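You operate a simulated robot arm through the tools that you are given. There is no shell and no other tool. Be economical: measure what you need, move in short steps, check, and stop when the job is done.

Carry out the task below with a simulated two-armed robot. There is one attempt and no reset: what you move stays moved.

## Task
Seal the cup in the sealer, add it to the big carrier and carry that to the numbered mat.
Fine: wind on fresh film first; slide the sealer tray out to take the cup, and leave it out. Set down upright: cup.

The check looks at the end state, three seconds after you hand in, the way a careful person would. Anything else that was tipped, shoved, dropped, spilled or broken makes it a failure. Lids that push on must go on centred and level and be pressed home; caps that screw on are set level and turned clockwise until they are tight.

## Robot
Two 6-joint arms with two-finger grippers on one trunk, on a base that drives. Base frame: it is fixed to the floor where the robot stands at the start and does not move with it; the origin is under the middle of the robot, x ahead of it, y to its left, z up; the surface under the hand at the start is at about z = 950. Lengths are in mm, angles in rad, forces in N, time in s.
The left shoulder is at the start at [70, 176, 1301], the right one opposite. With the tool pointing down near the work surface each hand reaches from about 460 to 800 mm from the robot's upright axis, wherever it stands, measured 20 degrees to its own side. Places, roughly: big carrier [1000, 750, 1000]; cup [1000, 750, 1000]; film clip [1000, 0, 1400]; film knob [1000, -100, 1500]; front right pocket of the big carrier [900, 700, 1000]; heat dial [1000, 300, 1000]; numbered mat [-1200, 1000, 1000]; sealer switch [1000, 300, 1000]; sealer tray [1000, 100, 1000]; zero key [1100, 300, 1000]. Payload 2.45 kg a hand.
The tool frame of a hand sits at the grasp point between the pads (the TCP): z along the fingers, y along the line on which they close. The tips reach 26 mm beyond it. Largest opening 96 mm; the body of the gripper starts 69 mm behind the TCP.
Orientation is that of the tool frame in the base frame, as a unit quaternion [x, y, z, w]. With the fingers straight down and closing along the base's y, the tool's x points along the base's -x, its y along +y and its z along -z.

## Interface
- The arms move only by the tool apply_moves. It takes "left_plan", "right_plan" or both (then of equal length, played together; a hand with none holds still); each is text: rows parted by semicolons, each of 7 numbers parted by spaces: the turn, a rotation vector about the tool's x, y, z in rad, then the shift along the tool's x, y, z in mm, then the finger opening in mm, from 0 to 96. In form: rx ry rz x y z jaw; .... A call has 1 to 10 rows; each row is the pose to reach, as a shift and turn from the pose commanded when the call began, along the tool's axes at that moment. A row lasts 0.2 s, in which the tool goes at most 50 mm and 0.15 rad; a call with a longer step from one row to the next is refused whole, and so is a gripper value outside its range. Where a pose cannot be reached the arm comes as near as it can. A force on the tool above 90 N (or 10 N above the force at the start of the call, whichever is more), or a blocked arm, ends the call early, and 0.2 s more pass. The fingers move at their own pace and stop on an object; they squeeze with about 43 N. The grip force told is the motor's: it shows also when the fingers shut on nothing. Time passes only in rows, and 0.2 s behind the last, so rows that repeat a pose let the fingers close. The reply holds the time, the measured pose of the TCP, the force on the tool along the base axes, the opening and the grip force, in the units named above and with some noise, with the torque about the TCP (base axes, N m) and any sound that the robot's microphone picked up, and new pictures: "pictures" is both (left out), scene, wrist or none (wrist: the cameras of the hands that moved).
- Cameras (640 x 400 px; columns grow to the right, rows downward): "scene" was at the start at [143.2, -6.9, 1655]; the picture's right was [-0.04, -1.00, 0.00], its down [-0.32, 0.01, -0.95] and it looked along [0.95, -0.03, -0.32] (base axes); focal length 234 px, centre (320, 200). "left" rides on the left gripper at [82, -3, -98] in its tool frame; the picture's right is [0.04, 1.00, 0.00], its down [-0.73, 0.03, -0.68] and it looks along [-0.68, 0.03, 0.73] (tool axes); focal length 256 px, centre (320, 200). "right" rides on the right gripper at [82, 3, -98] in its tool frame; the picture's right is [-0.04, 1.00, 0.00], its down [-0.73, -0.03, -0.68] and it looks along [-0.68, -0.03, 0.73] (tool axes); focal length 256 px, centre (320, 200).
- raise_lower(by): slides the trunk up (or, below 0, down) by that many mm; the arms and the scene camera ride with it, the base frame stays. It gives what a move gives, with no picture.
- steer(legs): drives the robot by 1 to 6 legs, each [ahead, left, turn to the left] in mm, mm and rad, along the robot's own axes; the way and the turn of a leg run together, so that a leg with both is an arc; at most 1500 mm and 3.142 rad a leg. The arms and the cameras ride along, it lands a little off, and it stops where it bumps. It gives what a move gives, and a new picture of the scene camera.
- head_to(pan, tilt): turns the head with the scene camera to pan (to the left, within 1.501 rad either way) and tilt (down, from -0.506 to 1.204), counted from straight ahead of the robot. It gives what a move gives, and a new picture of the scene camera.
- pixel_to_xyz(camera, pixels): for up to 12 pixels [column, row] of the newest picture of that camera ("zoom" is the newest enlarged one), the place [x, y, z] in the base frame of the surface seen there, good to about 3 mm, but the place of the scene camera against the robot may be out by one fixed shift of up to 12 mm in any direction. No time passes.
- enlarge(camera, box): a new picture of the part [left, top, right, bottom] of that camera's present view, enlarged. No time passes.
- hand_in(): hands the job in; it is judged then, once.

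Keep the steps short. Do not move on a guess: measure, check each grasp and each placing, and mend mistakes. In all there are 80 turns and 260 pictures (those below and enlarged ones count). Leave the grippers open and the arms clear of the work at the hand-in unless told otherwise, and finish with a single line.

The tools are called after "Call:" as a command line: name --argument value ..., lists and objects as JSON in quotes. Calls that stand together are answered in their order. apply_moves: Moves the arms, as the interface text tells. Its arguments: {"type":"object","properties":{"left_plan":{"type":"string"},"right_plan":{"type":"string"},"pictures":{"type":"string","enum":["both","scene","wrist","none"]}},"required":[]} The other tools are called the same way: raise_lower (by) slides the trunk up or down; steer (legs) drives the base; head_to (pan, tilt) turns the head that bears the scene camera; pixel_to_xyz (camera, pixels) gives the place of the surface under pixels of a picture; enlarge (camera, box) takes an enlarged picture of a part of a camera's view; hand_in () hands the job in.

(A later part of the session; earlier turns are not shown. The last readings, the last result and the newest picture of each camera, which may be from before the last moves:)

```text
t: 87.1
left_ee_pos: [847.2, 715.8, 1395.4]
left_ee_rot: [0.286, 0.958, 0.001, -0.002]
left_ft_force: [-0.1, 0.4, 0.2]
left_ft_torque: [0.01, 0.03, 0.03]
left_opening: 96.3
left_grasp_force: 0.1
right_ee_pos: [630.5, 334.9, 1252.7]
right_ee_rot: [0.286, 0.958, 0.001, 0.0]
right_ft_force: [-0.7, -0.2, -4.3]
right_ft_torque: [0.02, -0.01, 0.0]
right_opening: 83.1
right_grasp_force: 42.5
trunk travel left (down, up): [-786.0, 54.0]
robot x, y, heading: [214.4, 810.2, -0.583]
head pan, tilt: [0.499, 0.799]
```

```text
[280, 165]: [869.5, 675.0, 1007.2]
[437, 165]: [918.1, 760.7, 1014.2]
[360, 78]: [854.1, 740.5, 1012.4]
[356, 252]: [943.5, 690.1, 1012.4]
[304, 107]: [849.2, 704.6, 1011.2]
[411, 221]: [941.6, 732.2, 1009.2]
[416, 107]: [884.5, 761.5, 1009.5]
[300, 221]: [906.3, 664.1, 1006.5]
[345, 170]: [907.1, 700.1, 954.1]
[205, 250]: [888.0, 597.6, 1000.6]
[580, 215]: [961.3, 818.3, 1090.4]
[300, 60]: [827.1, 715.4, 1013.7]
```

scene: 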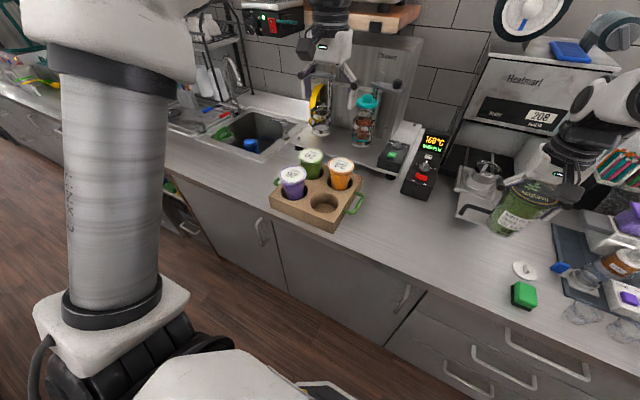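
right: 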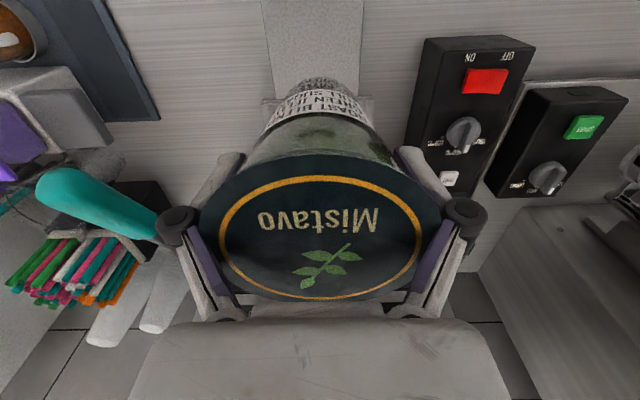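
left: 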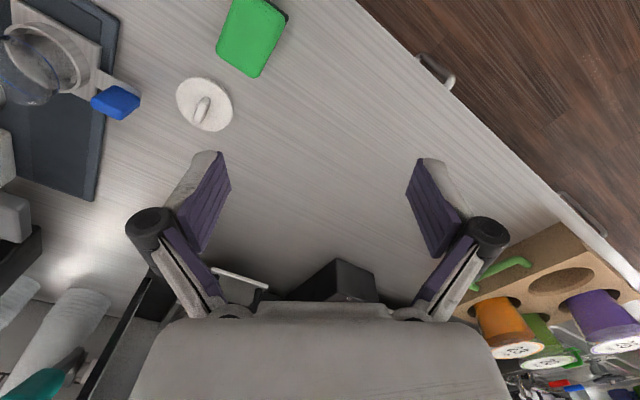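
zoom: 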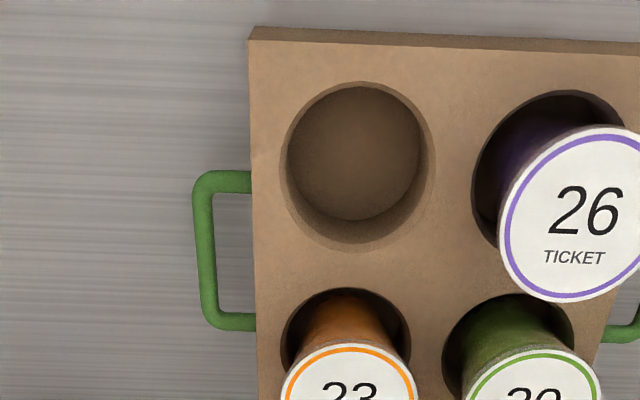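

Pocket centre (896,716), top z≈1010, floor 954. I raise the cup 50 and drive left 490, ending near the pocket.

Call:
apply_moves --right_plan "0 0 0 0 0 -25 60; 0 0 0 0 0 -50 60" --pictures "none"

Call:
steer --legs '[[0, 485, 0.006]]'

Call:
apply_moves --right_plan "0 0 -0.14 0 0 0 60; 0 0 -0.28 0 0 0 60; 0 0 -0.42 0 0 0 60; 0 0 -0.56 0 0 0 60; 0 0 -0.7 0 0 0 60; 0 0 -0.785 0 0 0 60; 0 0 -0.785 0 0 0 60" --pictures "both"

```text
t: 87.7
left_ee_pos: [845.6, 717.0, 1396.7]
left_ee_rot: [0.287, 0.958, 0.0, -0.001]
left_ft_force: [-0.2, -0.4, -0.7]
left_ft_torque: [0.04, -0.03, 0.0]
left_opening: 96.2
left_grasp_force: 0.1
right_ee_pos: [632.3, 335.6, 1302.6]
right_ee_rot: [0.287, 0.958, 0.001, 0.001]
right_ft_force: [0.2, 0.3, -3.6]
right_ft_torque: [0.01, 0.0, 0.01]
right_opening: 83.1
right_grasp_force: 43.2
trunk travel left (down, up): [-786.0, 54.0]
robot x, y, heading: [213.4, 812.2, -0.581]
head pan, tilt: [0.499, 0.799]
```

```text
t: 90.5
left_ee_pos: [1108.5, 1107.9, 1397.2]
left_ee_rot: [0.293, 0.956, 0.002, -0.002]
left_ft_force: [1.2, 0.0, 0.4]
left_ft_torque: [0.02, -0.02, -0.04]
left_opening: 96.0
left_grasp_force: 0.1
right_ee_pos: [888.9, 729.5, 1303.0]
right_ee_rot: [0.292, 0.956, 0.002, 0.001]
right_ft_force: [-1.1, -0.7, -3.9]
right_ft_torque: [0.02, -0.01, 0.01]
right_opening: 82.8
right_grasp_force: 43.0
trunk travel left (down, up): [-786.0, 54.0]
robot x, y, heading: [479.7, 1214.0, -0.593]
head pan, tilt: [0.499, 0.799]
```

scene: 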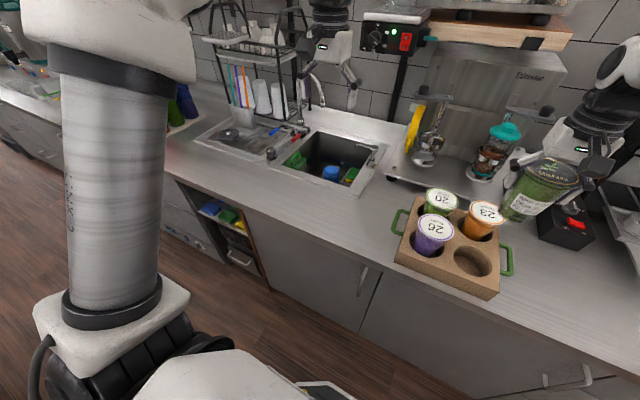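

```text
t: 92.1
left_ee_pos: [1109.0, 1110.0, 1395.6]
left_ee_rot: [0.293, 0.956, 0.0, -0.001]
left_ft_force: [-0.4, 0.3, -0.2]
left_ft_torque: [-0.04, -0.03, 0.01]
left_opening: 96.2
left_grasp_force: 0.1
right_ee_pos: [890.2, 730.7, 1302.1]
right_ee_rot: [-0.097, 0.995, 0.001, 0.001]
right_ft_force: [-0.2, 0.0, -4.7]
right_ft_torque: [0.01, 0.02, 0.01]
right_opening: 83.0
right_grasp_force: 43.1
trunk travel left (down, up): [-786.0, 54.0]
robot x, y, heading: [481.5, 1211.3, -0.588]
head pan, tilt: [0.499, 0.799]
```

scene: 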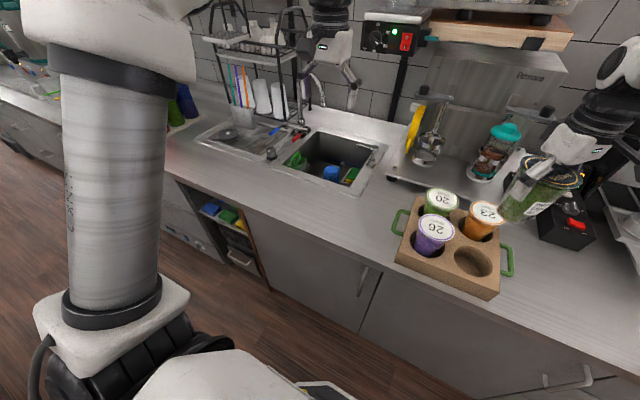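
right: 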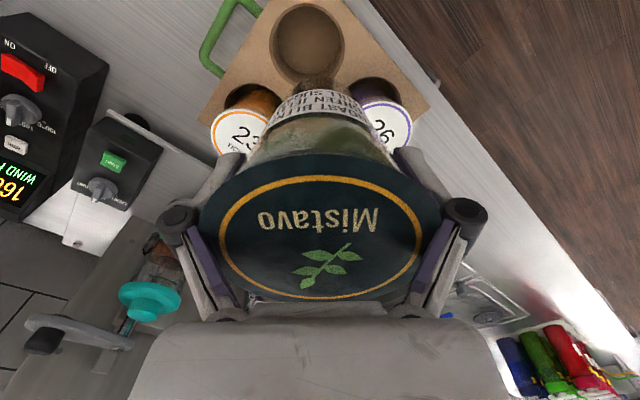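

Call:
enlarge --camera "right" --box '[220, 0, 400, 110]'

Call:
pixel_to_xyz --camera "zoom" --pixels '[[172, 150], [448, 150], [310, 8], [300, 290], [215, 50], [405, 50], [200, 230]]'

```text
3.56 times, centred on (310, 55) of right
```

zoom: 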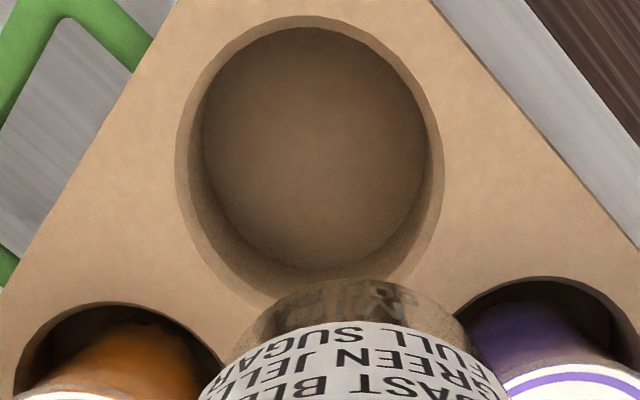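

```text
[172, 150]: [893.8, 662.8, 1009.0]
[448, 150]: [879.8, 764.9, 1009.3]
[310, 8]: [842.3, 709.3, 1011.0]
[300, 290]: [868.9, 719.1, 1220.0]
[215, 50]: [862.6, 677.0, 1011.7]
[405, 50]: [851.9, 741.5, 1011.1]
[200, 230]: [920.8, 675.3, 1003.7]
```

Pocket confirmed at about (894,716). I align and lower to just above seating height, checking before the last part.

Call:
apply_moves --right_plan "0 0 0 -4 -15 0 60; 0 0 0 -4 -15 40 60; 0 0 0 -4 -15 80 60; 0 0 0 -4 -15 120 60; 0 0 0 -4 -15 155 60; 0 0 0 -4 -15 185 60; 0 0 0 -4 -15 205 60; 0 0 0 -4 -15 220 60" --pictures "both"

Call:
enlarge --camera "scene" --box '[380, 140, 560, 310]'

```text
t: 93.9
left_ee_pos: [1110.6, 1108.9, 1395.7]
left_ee_rot: [0.293, 0.956, 0.001, 0.0]
left_ft_force: [0.7, 1.1, 0.2]
left_ft_torque: [0.01, 0.04, 0.03]
left_opening: 96.1
left_grasp_force: 0.1
right_ee_pos: [897.2, 716.2, 1081.2]
right_ee_rot: [-0.096, 0.995, 0.0, 0.002]
right_ft_force: [0.7, 0.3, -5.0]
right_ft_torque: [-0.01, 0.04, 0.0]
right_opening: 82.8
right_grasp_force: 43.2
trunk travel left (down, up): [-786.0, 54.0]
robot x, y, heading: [479.5, 1210.3, -0.592]
head pan, tilt: [0.499, 0.799]
```

scene: 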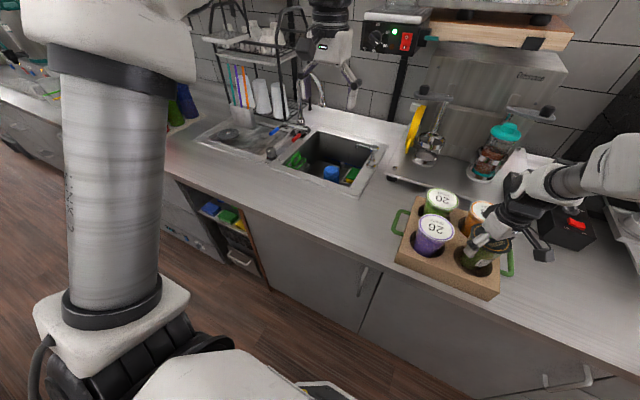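
right: 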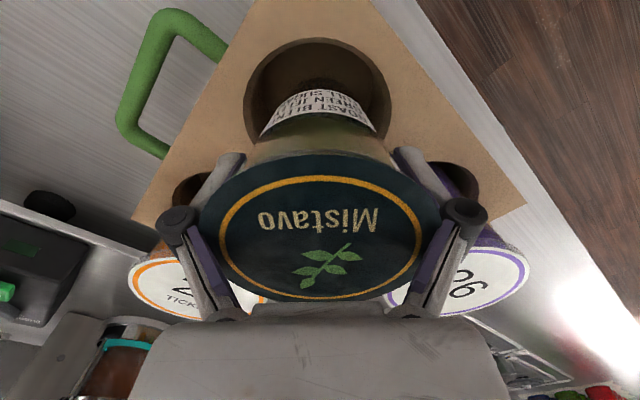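

```text
2.35 times, centred on (470, 225) of scene
```

zoom: 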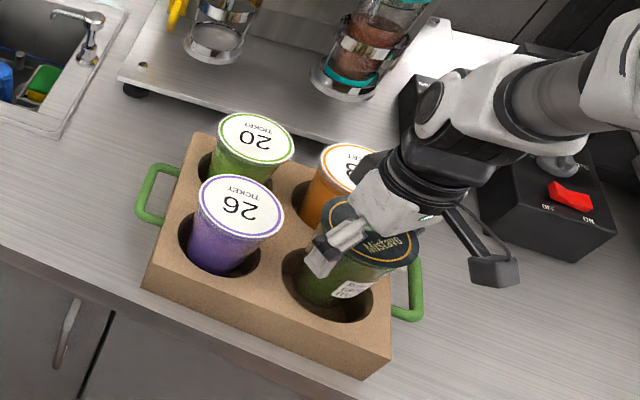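

The cup is entering the pocket cleanly. Lowering gently 24 mm more and reading the force.

Call:
apply_moves --right_plan "0 0 0 0 0 6 60; 0 0 0 0 0 12 60; 0 0 0 0 0 17 60; 0 0 0 0 0 21 60; 0 0 0 0 0 24 60; 0 0 0 0 0 24 60" --pictures "none"

```text
t: 95.3
left_ee_pos: [1110.8, 1110.5, 1397.6]
left_ee_rot: [0.293, 0.956, 0.0, -0.002]
left_ft_force: [0.2, 0.3, -0.1]
left_ft_torque: [0.01, 0.02, 0.02]
left_opening: 96.1
left_grasp_force: 0.0
right_ee_pos: [897.3, 715.3, 1059.5]
right_ee_rot: [-0.096, 0.995, 0.001, 0.0]
right_ft_force: [0.3, 0.4, -4.1]
right_ft_torque: [0.02, 0.03, 0.0]
right_opening: 82.8
right_grasp_force: 43.2
trunk travel left (down, up): [-786.0, 54.0]
robot x, y, heading: [480.1, 1213.9, -0.594]
head pan, tilt: [0.499, 0.799]
5 turns are left
```

Only 5 turns are left, so I batch steps. The cup hangs ~5 mm above seating. Now: seat and release it, rise, square the hand, drive to be centred on the carrier, bring both hands above its two handles (measured bars: v≈983 and ≈1311, u≈422), and sample the bars in the wrist views.

Call:
apply_moves --right_plan "0 0 0 0 0 4 60; 0 0 0 0 0 7 60; 0 0 0 0 0 7 96; 0 0 0 0 0 7 96; 0 0 0 0 0 -10 96; 0 0 0 0 0 -40 96; 0 0 0 0 0 -80 96; 0 0 0 0 0 -125 96; 0 0 0 0 0 -170 96; 0 0 0 0 0 -205 96" --pictures "wrist"

Call:
apply_moves --right_plan "0 0 0.14 0 0 0 60; 0 0 0.28 0 0 0 40; 0 0 0.42 0 0 0 30; 0 0 0.56 0 0 0 30; 0 0 0.7 0 0 0 30; 0 0 0.785 0 0 0 30" --pictures "none"

Call:
steer --legs '[[0, -133, 0.02], [115, 0, 0]]'

Call:
apply_moves --left_plan "0 0 0 3 -17 41 60; 0 0 0 6 -34 82 30; 0 0 0 8 -51 123 30; 0 0 0 11 -68 164 30; 0 0 0 14 -85 205 30; 0 0 0 16 -102 247 30; 0 0 0 16 -102 247 30" --right_plan "0 0 0 10 4 19 30; 0 0 0 20 9 38 30; 0 0 0 30 13 57 30; 0 0 0 41 17 76 30; 0 0 0 51 22 95 30; 0 0 0 61 26 115 30; 0 0 0 61 26 115 30" --pictures "both"

Call:
pixel_to_xyz --camera "right" --pixels '[[290, 82], [296, 82], [302, 82], [308, 82], [313, 82], [318, 82], [323, 82], [328, 82], [334, 82], [340, 82], [348, 82], [358, 82]]'

Call:
pixel_to_xyz --camera "left" --pixels '[[282, 82], [292, 82], [300, 82], [306, 82], [312, 82], [317, 82], [322, 82], [327, 82], [332, 82], [338, 82], [344, 82], [350, 82]]'

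```text
t: 97.5
left_ee_pos: [1107.7, 1110.1, 1396.9]
left_ee_rot: [0.293, 0.956, 0.0, -0.001]
left_ft_force: [-0.9, 1.0, -0.2]
left_ft_torque: [0.01, 0.01, -0.02]
left_opening: 96.0
left_grasp_force: 0.1
right_ee_pos: [896.6, 717.0, 1264.0]
right_ee_rot: [-0.096, 0.995, 0.0, 0.001]
right_ft_force: [-0.6, 0.3, 0.4]
right_ft_torque: [-0.01, 0.02, -0.02]
right_opening: 95.8
right_grasp_force: 0.0
trunk travel left (down, up): [-786.0, 54.0]
robot x, y, heading: [479.0, 1209.8, -0.593]
head pan, tilt: [0.499, 0.799]
```

right: 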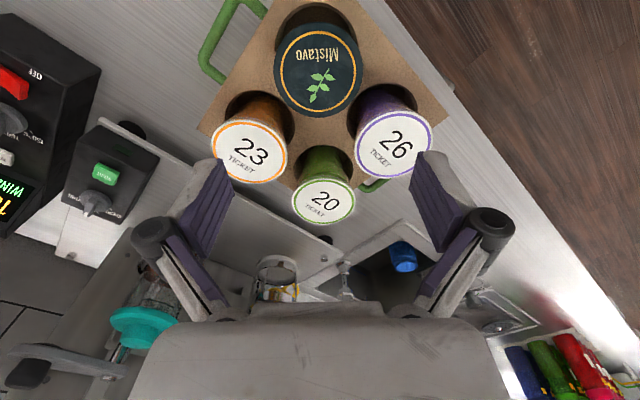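

```text
t: 98.9
left_ee_pos: [1109.7, 1109.1, 1396.8]
left_ee_rot: [0.292, 0.956, 0.0, -0.002]
left_ft_force: [-0.6, 0.1, -0.1]
left_ft_torque: [0.03, -0.03, 0.0]
left_opening: 95.8
left_grasp_force: 0.1
right_ee_pos: [898.1, 716.3, 1263.8]
right_ee_rot: [0.293, 0.956, 0.0, 0.001]
right_ft_force: [-0.1, 0.8, 0.2]
right_ft_torque: [0.02, -0.02, 0.0]
right_opening: 30.3
right_grasp_force: 0.0
trunk travel left (down, up): [-786.0, 54.0]
robot x, y, heading: [483.0, 1209.5, -0.593]
head pan, tilt: [0.499, 0.799]
```

```text
t: 101.0
left_ee_pos: [1134.7, 945.7, 1398.3]
left_ee_rot: [0.285, 0.959, 0.0, 0.0]
left_ft_force: [-0.4, 0.4, 0.5]
left_ft_torque: [-0.02, 0.0, 0.02]
left_opening: 96.1
left_grasp_force: 0.1
right_ee_pos: [929.0, 549.2, 1264.3]
right_ee_rot: [0.283, 0.959, 0.001, 0.002]
right_ft_force: [0.0, -0.7, 0.7]
right_ft_torque: [-0.01, -0.02, 0.03]
right_opening: 30.1
right_grasp_force: 0.1
trunk travel left (down, up): [-786.0, 54.0]
robot x, y, heading: [506.6, 1036.9, -0.578]
head pan, tilt: [0.499, 0.799]
```

scene: 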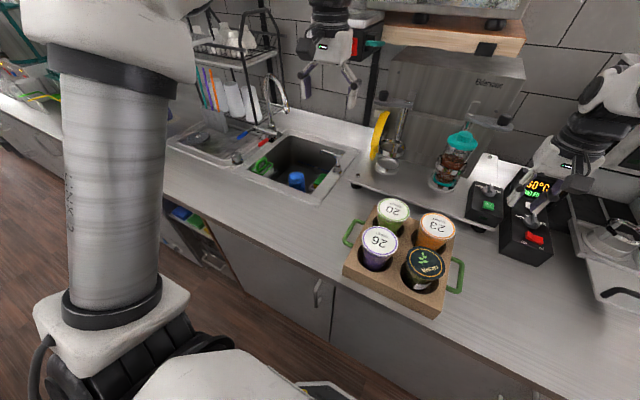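

```text
t: 102.6
left_ee_pos: [1068.0, 867.4, 1149.3]
left_ee_rot: [0.285, 0.959, 0.0, 0.0]
left_ft_force: [0.2, -0.5, 0.9]
left_ft_torque: [0.0, -0.01, 0.01]
left_opening: 29.9
left_grasp_force: 0.0
right_ee_pos: [894.0, 605.1, 1150.8]
right_ee_rot: [0.283, 0.959, 0.001, 0.002]
right_ft_force: [-0.2, 0.9, 0.1]
right_ft_torque: [-0.02, 0.0, 0.0]
right_opening: 29.9
right_grasp_force: 0.1
trunk travel left (down, up): [-786.0, 54.0]
robot x, y, heading: [504.7, 1034.1, -0.575]
head pan, tilt: [0.499, 0.799]
```

scene: 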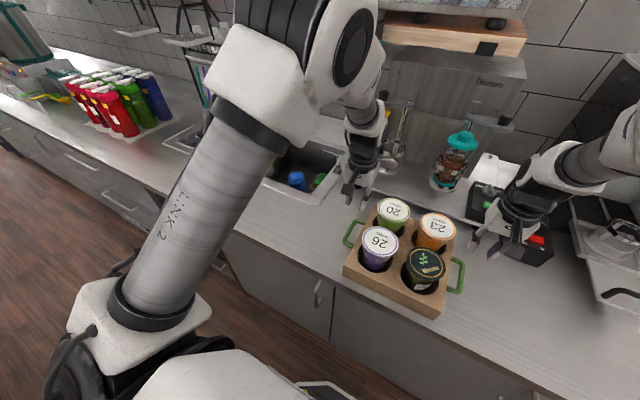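
right: 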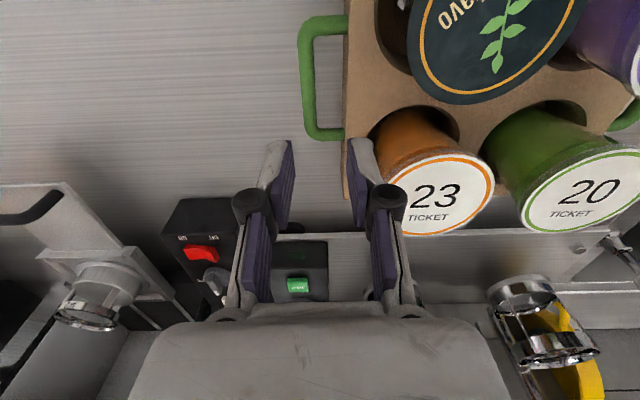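
left: 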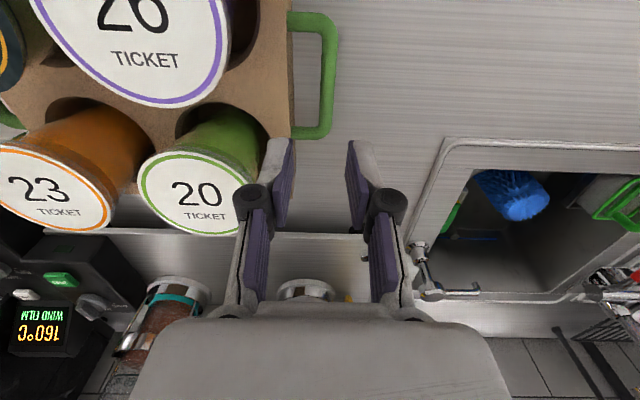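

```text
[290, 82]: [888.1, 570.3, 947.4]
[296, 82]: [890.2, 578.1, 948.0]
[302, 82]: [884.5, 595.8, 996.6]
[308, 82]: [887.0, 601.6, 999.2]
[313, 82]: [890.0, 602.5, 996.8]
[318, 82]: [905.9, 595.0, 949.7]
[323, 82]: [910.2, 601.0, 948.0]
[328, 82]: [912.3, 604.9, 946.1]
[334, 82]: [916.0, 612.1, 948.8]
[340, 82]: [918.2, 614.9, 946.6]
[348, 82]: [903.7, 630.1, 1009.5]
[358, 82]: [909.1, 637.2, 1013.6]
```

```text
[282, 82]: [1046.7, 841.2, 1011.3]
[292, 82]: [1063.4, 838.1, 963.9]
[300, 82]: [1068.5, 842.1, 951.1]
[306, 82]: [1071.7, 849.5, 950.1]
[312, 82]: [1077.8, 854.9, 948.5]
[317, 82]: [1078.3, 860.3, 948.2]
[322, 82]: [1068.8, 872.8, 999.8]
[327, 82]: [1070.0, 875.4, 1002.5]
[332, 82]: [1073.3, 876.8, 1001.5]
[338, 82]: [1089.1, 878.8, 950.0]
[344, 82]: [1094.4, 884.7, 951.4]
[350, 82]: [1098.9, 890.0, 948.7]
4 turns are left
```

The cup is seated and upright; both bars are located precisely (right needs −8 mm, left +8 mm sideways). Now: lower both hands, grip the bars, lift together, back off, drive along the aisle, turn about and look for the numbered mat.

Call:
apply_moves --left_plan "0 0 0 2 9 0 30; 0 0 0 2 9 45 30; 0 0 0 2 9 90 30; 0 0 0 2 9 125 30; 0 0 0 2 9 154 30; 0 0 0 2 9 154 18; 0 0 0 2 9 154 8; 0 0 0 2 9 154 8; 0 0 0 2 9 154 8" --right_plan "0 0 0 3 -9 0 30; 0 0 0 3 -9 45 30; 0 0 0 3 -9 90 30; 0 0 0 3 -9 125 30; 0 0 0 3 -9 154 30; 0 0 0 3 -9 154 18; 0 0 0 3 -9 154 8; 0 0 0 3 -9 154 8; 0 0 0 3 -9 154 8" --pictures "wrist"

Call:
apply_moves --left_plan "0 0 0 0 0 -5 8; 0 0 0 0 0 -15 8; 0 0 0 0 0 -30 8; 0 0 0 0 0 -50 8; 0 0 0 0 0 -70 8; 0 0 0 0 0 -95 8; 0 0 0 0 0 -120 8; 0 0 0 0 0 -145 8; 0 0 0 0 0 -160 8; 0 0 0 0 0 -170 8" --right_plan "0 0 0 0 0 -5 8; 0 0 0 0 0 -15 8; 0 0 0 0 0 -30 8; 0 0 0 0 0 -50 8; 0 0 0 0 0 -70 8; 0 0 0 0 0 -95 8; 0 0 0 0 0 -120 8; 0 0 0 0 0 -145 8; 0 0 0 0 0 -160 8; 0 0 0 0 0 -170 8" --pictures "both"

Call:
steer --legs '[[-265, 0, 0], [0, -950, 0], [0, 0, 3.14]]'

Call:
head_to --pan 0.0 --tilt 0.5

Call:
enlarge --camera "scene" --box '[200, 120, 440, 270]'

```text
t: 104.6
left_ee_pos: [1071.6, 879.2, 1000.2]
left_ee_rot: [0.284, 0.959, 0.002, -0.001]
left_ft_force: [-9.0, -14.8, -1.8]
left_ft_torque: [-0.1, 0.05, -0.22]
left_opening: 20.0
left_grasp_force: 8.9
right_ee_pos: [890.1, 593.8, 993.5]
right_ee_rot: [0.284, 0.959, 0.002, 0.0]
right_ft_force: [7.5, 10.3, -3.8]
right_ft_torque: [-0.01, 0.01, 0.07]
right_opening: 16.3
right_grasp_force: 6.4
trunk travel left (down, up): [-786.0, 54.0]
robot x, y, heading: [505.4, 1036.9, -0.579]
head pan, tilt: [0.499, 0.799]
```

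right: 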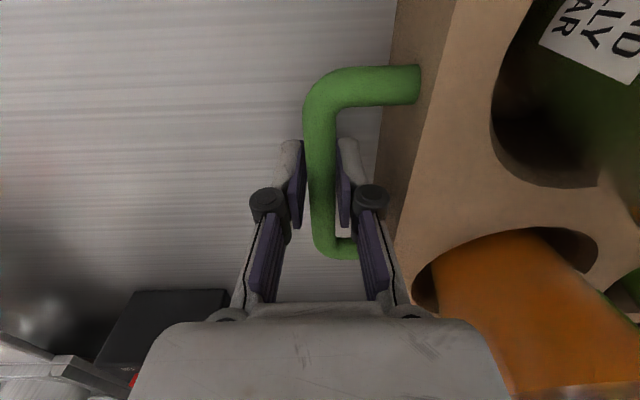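
left: 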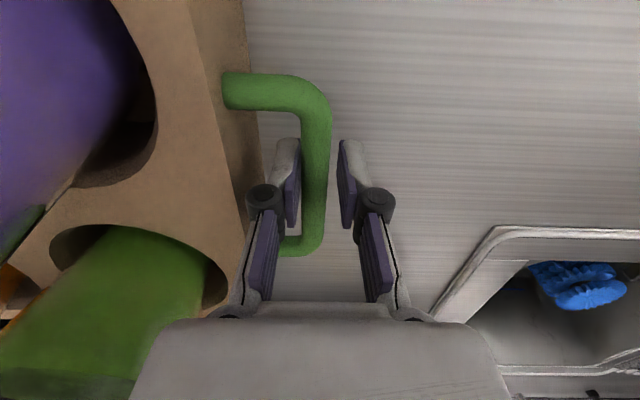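

```text
t: 106.8
left_ee_pos: [1067.8, 877.8, 1167.5]
left_ee_rot: [0.284, 0.959, 0.0, -0.001]
left_ft_force: [0.4, 0.1, -1.0]
left_ft_torque: [0.01, 0.02, -0.01]
left_opening: 7.8
left_grasp_force: 0.1
right_ee_pos: [888.3, 596.2, 1166.3]
right_ee_rot: [0.282, 0.959, 0.001, 0.002]
right_ft_force: [0.5, -0.4, 0.6]
right_ft_torque: [-0.01, -0.01, -0.01]
right_opening: 8.1
right_grasp_force: 0.1
trunk travel left (down, up): [-786.0, 54.0]
robot x, y, heading: [508.1, 1035.3, -0.572]
head pan, tilt: [0.499, 0.799]
```

scene: 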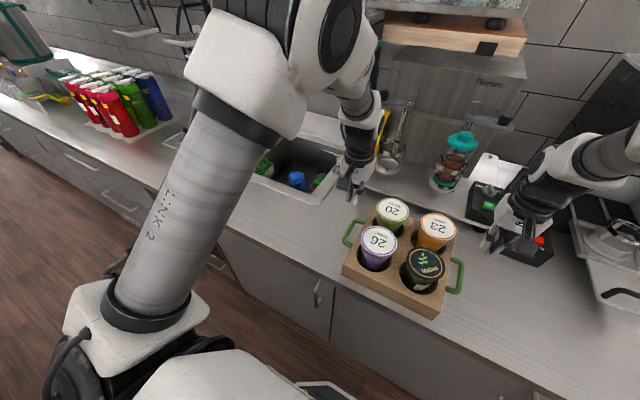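
right: 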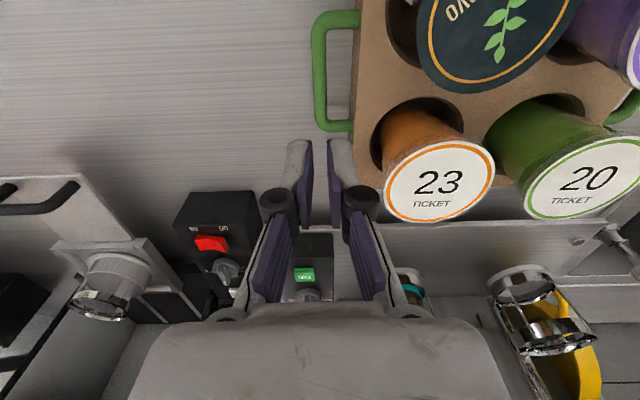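
left: 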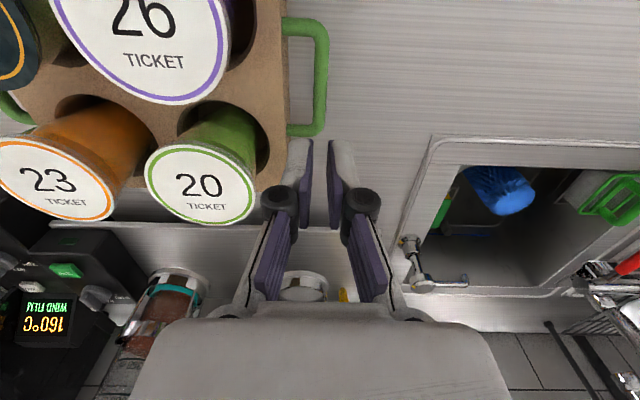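

```text
t: 120.7
left_ee_pos: [-796.8, 549.1, 1167.4]
left_ee_rot: [0.968, -0.252, 0.001, 0.0]
left_ft_force: [-0.3, -0.9, -0.3]
left_ft_torque: [-0.02, -0.02, 0.01]
left_opening: 8.1
left_grasp_force: 0.0
right_ee_pos: [-636.3, 841.7, 1166.1]
right_ee_rot: [0.968, -0.251, -0.002, 0.0]
right_ft_force: [-0.2, -0.1, 0.4]
right_ft_torque: [0.0, 0.0, -0.04]
right_opening: 8.1
right_grasp_force: 0.2
trunk travel left (down, up): [-786.0, 54.0]
robot x, y, heading: [-223.6, 427.8, 2.632]
head pan, tilt: [0.499, 0.799]
```

scene: 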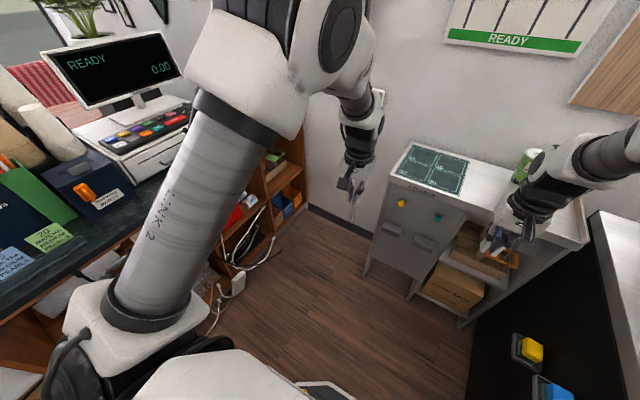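

```text
t: 121.6
left_ee_pos: [-795.8, 549.0, 1166.5]
left_ee_rot: [0.968, -0.251, 0.002, 0.0]
left_ft_force: [0.8, -0.2, 0.1]
left_ft_torque: [-0.02, 0.01, 0.03]
left_opening: 8.0
left_grasp_force: 0.0
right_ee_pos: [-636.6, 841.6, 1166.2]
right_ee_rot: [0.968, -0.25, -0.001, 0.0]
right_ft_force: [-0.3, 0.1, 0.5]
right_ft_torque: [0.03, 0.04, 0.0]
right_opening: 7.9
right_grasp_force: 0.1
trunk travel left (down, up): [-786.0, 54.0]
robot x, y, heading: [-228.8, 426.3, 2.638]
head pan, tilt: [0.0, 0.499]
```

scene: 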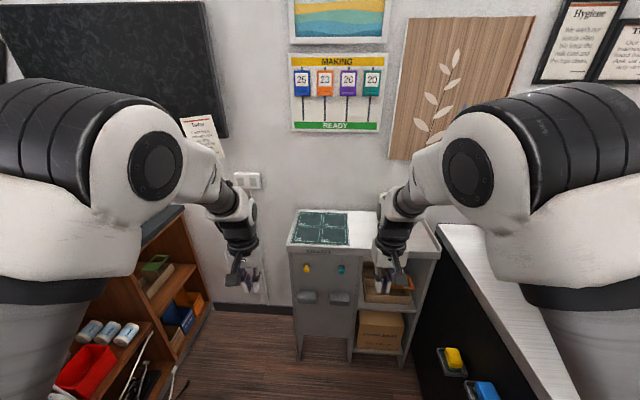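

```text
2.67 times, centred on (320, 195) of scene
3 turns are left
```

zoom: 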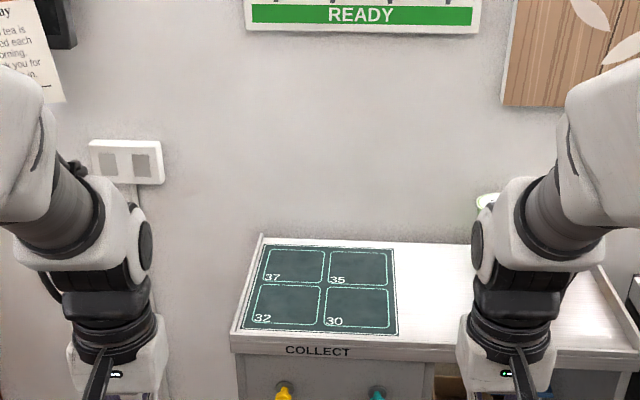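

The grip slipped off (fingers stalled on the bars, off-centre by ~4 mm), so the carrier is still safely on its counter; 3 turns remain. I measure the mat now from this view, then drive back to the carrier, hover with both hands and take several pose readings for an exact second grip.

Call:
pixel_to_xyz --camera "zoom" --pixels '[[263, 247], [392, 250], [396, 332], [243, 328], [324, 285], [420, 330], [420, 270], [330, 341], [440, 250], [486, 200], [560, 290], [247, 300]]'

Call:
steer --legs '[[0, 0, -1.6], [0, 0, -1.61], [0, 912, 0], [285, 0, 0]]'

Call:
apply_moves --left_plan "0 0 0 0 0 0 30; 0 0 0 0 0 0 30; 0 0 0 0 0 0 30" --right_plan "0 0 0 0 0 0 30; 0 0 0 0 0 0 30; 0 0 0 0 0 0 30" --pictures "wrist"

Call:
head_to --pan 0.0 --tilt 0.9

Call:
apply_moves --left_plan "0 0 0 0 0 0 30; 0 0 0 0 0 0 30" --right_plan "0 0 0 0 0 0 30; 0 0 0 0 0 0 30" --pictures "none"

Call:
apply_moves --left_plan "0 0 0 0 0 0 30; 0 0 0 0 0 0 30" --right_plan "0 0 0 0 0 0 30; 0 0 0 0 0 0 30" --pictures "none"

Call:
pixel_to_xyz --camera "right" --pixels '[[270, 82], [280, 82], [290, 82], [298, 82], [304, 82], [310, 82], [316, 82], [322, 82], [328, 82], [336, 82], [346, 82], [360, 82]]'

Call:
pixel_to_xyz --camera "left" --pixels '[[280, 82], [292, 82], [300, 82], [306, 82], [312, 82], [318, 82], [324, 82], [330, 82], [336, 82], [344, 82], [354, 82], [366, 82]]'

```text
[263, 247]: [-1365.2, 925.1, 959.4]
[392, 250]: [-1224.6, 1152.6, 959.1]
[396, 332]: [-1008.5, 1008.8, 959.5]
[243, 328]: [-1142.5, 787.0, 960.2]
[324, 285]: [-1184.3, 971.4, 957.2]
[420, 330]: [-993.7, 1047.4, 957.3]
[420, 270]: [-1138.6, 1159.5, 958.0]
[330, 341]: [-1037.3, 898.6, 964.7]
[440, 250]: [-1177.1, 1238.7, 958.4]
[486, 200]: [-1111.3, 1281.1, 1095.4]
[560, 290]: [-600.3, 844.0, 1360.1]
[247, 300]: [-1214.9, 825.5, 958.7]
```

```text
t: 135.7
left_ee_pos: [1048.5, 935.0, 1167.4]
left_ee_rot: [0.257, 0.966, 0.0, -0.001]
left_ft_force: [0.8, -0.2, -0.3]
left_ft_torque: [-0.01, -0.01, 0.02]
left_opening: 7.9
left_grasp_force: 0.0
right_ee_pos: [885.1, 647.8, 1165.9]
right_ee_rot: [0.257, 0.967, 0.001, 0.001]
right_ft_force: [0.4, 0.8, 0.3]
right_ft_torque: [0.0, -0.03, -0.01]
right_opening: 8.0
right_grasp_force: 0.2
trunk travel left (down, up): [-786.0, 54.0]
robot x, y, heading: [480.3, 1061.1, -0.52]
head pan, tilt: [0.0, 0.499]
```

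scene: 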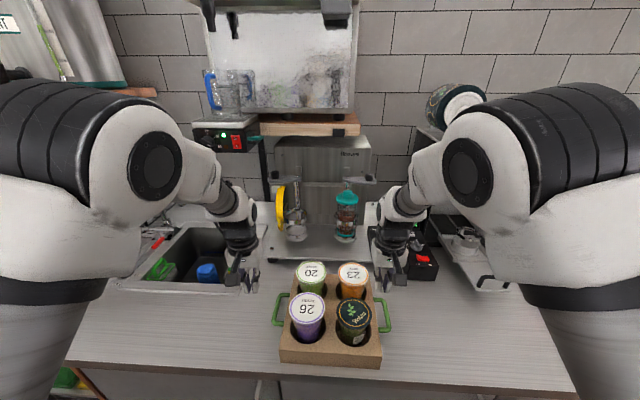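

```text
t: 136.5
left_ee_pos: [1050.8, 935.9, 1166.3]
left_ee_rot: [0.257, 0.966, 0.0, -0.002]
left_ft_force: [0.3, 0.9, -0.2]
left_ft_torque: [-0.03, -0.01, 0.0]
left_opening: 30.0
left_grasp_force: 0.0
right_ee_pos: [885.9, 646.4, 1165.9]
right_ee_rot: [0.257, 0.967, 0.0, 0.001]
right_ft_force: [0.0, -0.3, -0.5]
right_ft_torque: [0.01, -0.01, -0.01]
right_opening: 30.2
right_grasp_force: 0.1
trunk travel left (down, up): [-786.0, 54.0]
robot x, y, heading: [481.4, 1063.8, -0.523]
head pan, tilt: [0.0, 0.499]
```

right: 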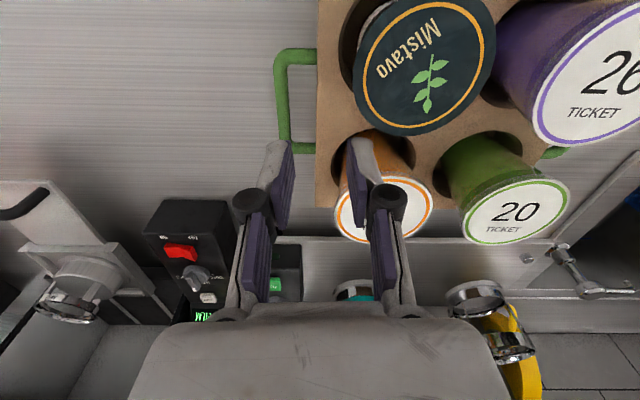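
left: 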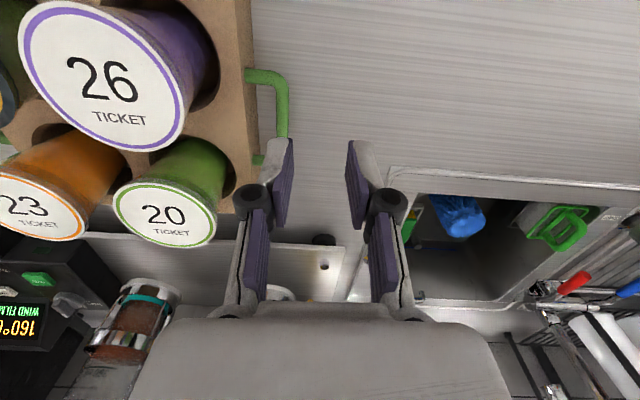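

```text
t: 137.3
left_ee_pos: [1049.5, 936.4, 1166.5]
left_ee_rot: [0.258, 0.966, 0.0, -0.001]
left_ft_force: [0.2, 0.7, 0.6]
left_ft_torque: [-0.01, -0.02, -0.03]
left_opening: 30.2
left_grasp_force: 0.1
right_ee_pos: [885.3, 646.0, 1164.8]
right_ee_rot: [0.258, 0.966, 0.001, 0.002]
right_ft_force: [-0.4, 0.1, -0.5]
right_ft_torque: [0.01, -0.02, -0.02]
right_opening: 29.9
right_grasp_force: 0.1
trunk travel left (down, up): [-786.0, 54.0]
robot x, y, heading: [480.4, 1061.1, -0.519]
head pan, tilt: [0.0, 0.901]
```

scene: 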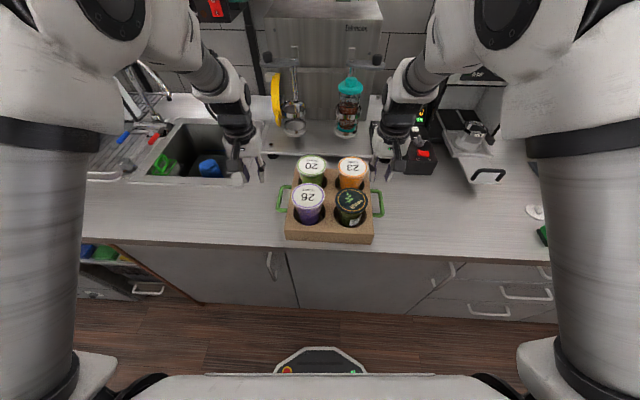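

```text
t: 137.9
left_ee_pos: [1049.9, 936.2, 1166.9]
left_ee_rot: [0.258, 0.966, 0.0, -0.002]
left_ft_force: [0.0, -0.1, 0.1]
left_ft_torque: [0.0, 0.01, 0.01]
left_opening: 30.0
left_grasp_force: 0.0
right_ee_pos: [884.8, 645.7, 1167.5]
right_ee_rot: [0.257, 0.966, 0.0, 0.001]
right_ft_force: [0.5, -0.7, -0.1]
right_ft_torque: [0.02, 0.03, -0.01]
right_opening: 29.8
right_grasp_force: 0.0
trunk travel left (down, up): [-786.0, 54.0]
robot x, y, heading: [480.7, 1062.0, -0.52]
head pan, tilt: [0.0, 0.901]
```

```text
t: 138.5
left_ee_pos: [1049.5, 934.8, 1166.7]
left_ee_rot: [0.259, 0.966, 0.0, -0.002]
left_ft_force: [0.4, 0.3, -0.2]
left_ft_torque: [0.03, -0.01, 0.04]
left_opening: 29.7
left_grasp_force: 0.0
right_ee_pos: [886.4, 646.5, 1167.2]
right_ee_rot: [0.257, 0.966, 0.0, 0.002]
right_ft_force: [-0.2, 0.0, 0.5]
right_ft_torque: [0.02, 0.0, -0.03]
right_opening: 29.8
right_grasp_force: 0.1
trunk travel left (down, up): [-786.0, 54.0]
robot x, y, heading: [479.2, 1063.5, -0.519]
head pan, tilt: [0.0, 0.901]
```

```text
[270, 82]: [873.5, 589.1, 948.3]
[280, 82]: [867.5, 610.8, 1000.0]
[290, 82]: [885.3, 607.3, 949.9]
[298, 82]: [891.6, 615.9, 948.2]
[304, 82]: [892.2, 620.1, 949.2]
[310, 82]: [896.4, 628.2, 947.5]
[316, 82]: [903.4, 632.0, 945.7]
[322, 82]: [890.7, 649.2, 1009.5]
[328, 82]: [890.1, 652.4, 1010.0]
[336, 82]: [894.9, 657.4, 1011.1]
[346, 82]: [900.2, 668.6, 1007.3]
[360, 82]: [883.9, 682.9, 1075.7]
```

```text
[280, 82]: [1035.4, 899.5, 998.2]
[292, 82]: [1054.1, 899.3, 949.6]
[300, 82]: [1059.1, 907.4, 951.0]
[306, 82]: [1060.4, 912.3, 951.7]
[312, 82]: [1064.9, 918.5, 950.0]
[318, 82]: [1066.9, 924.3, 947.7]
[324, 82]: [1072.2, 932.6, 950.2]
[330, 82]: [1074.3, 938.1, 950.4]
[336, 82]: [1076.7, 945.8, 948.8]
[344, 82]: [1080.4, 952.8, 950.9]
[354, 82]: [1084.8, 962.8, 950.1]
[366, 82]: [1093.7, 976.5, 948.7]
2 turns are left
```

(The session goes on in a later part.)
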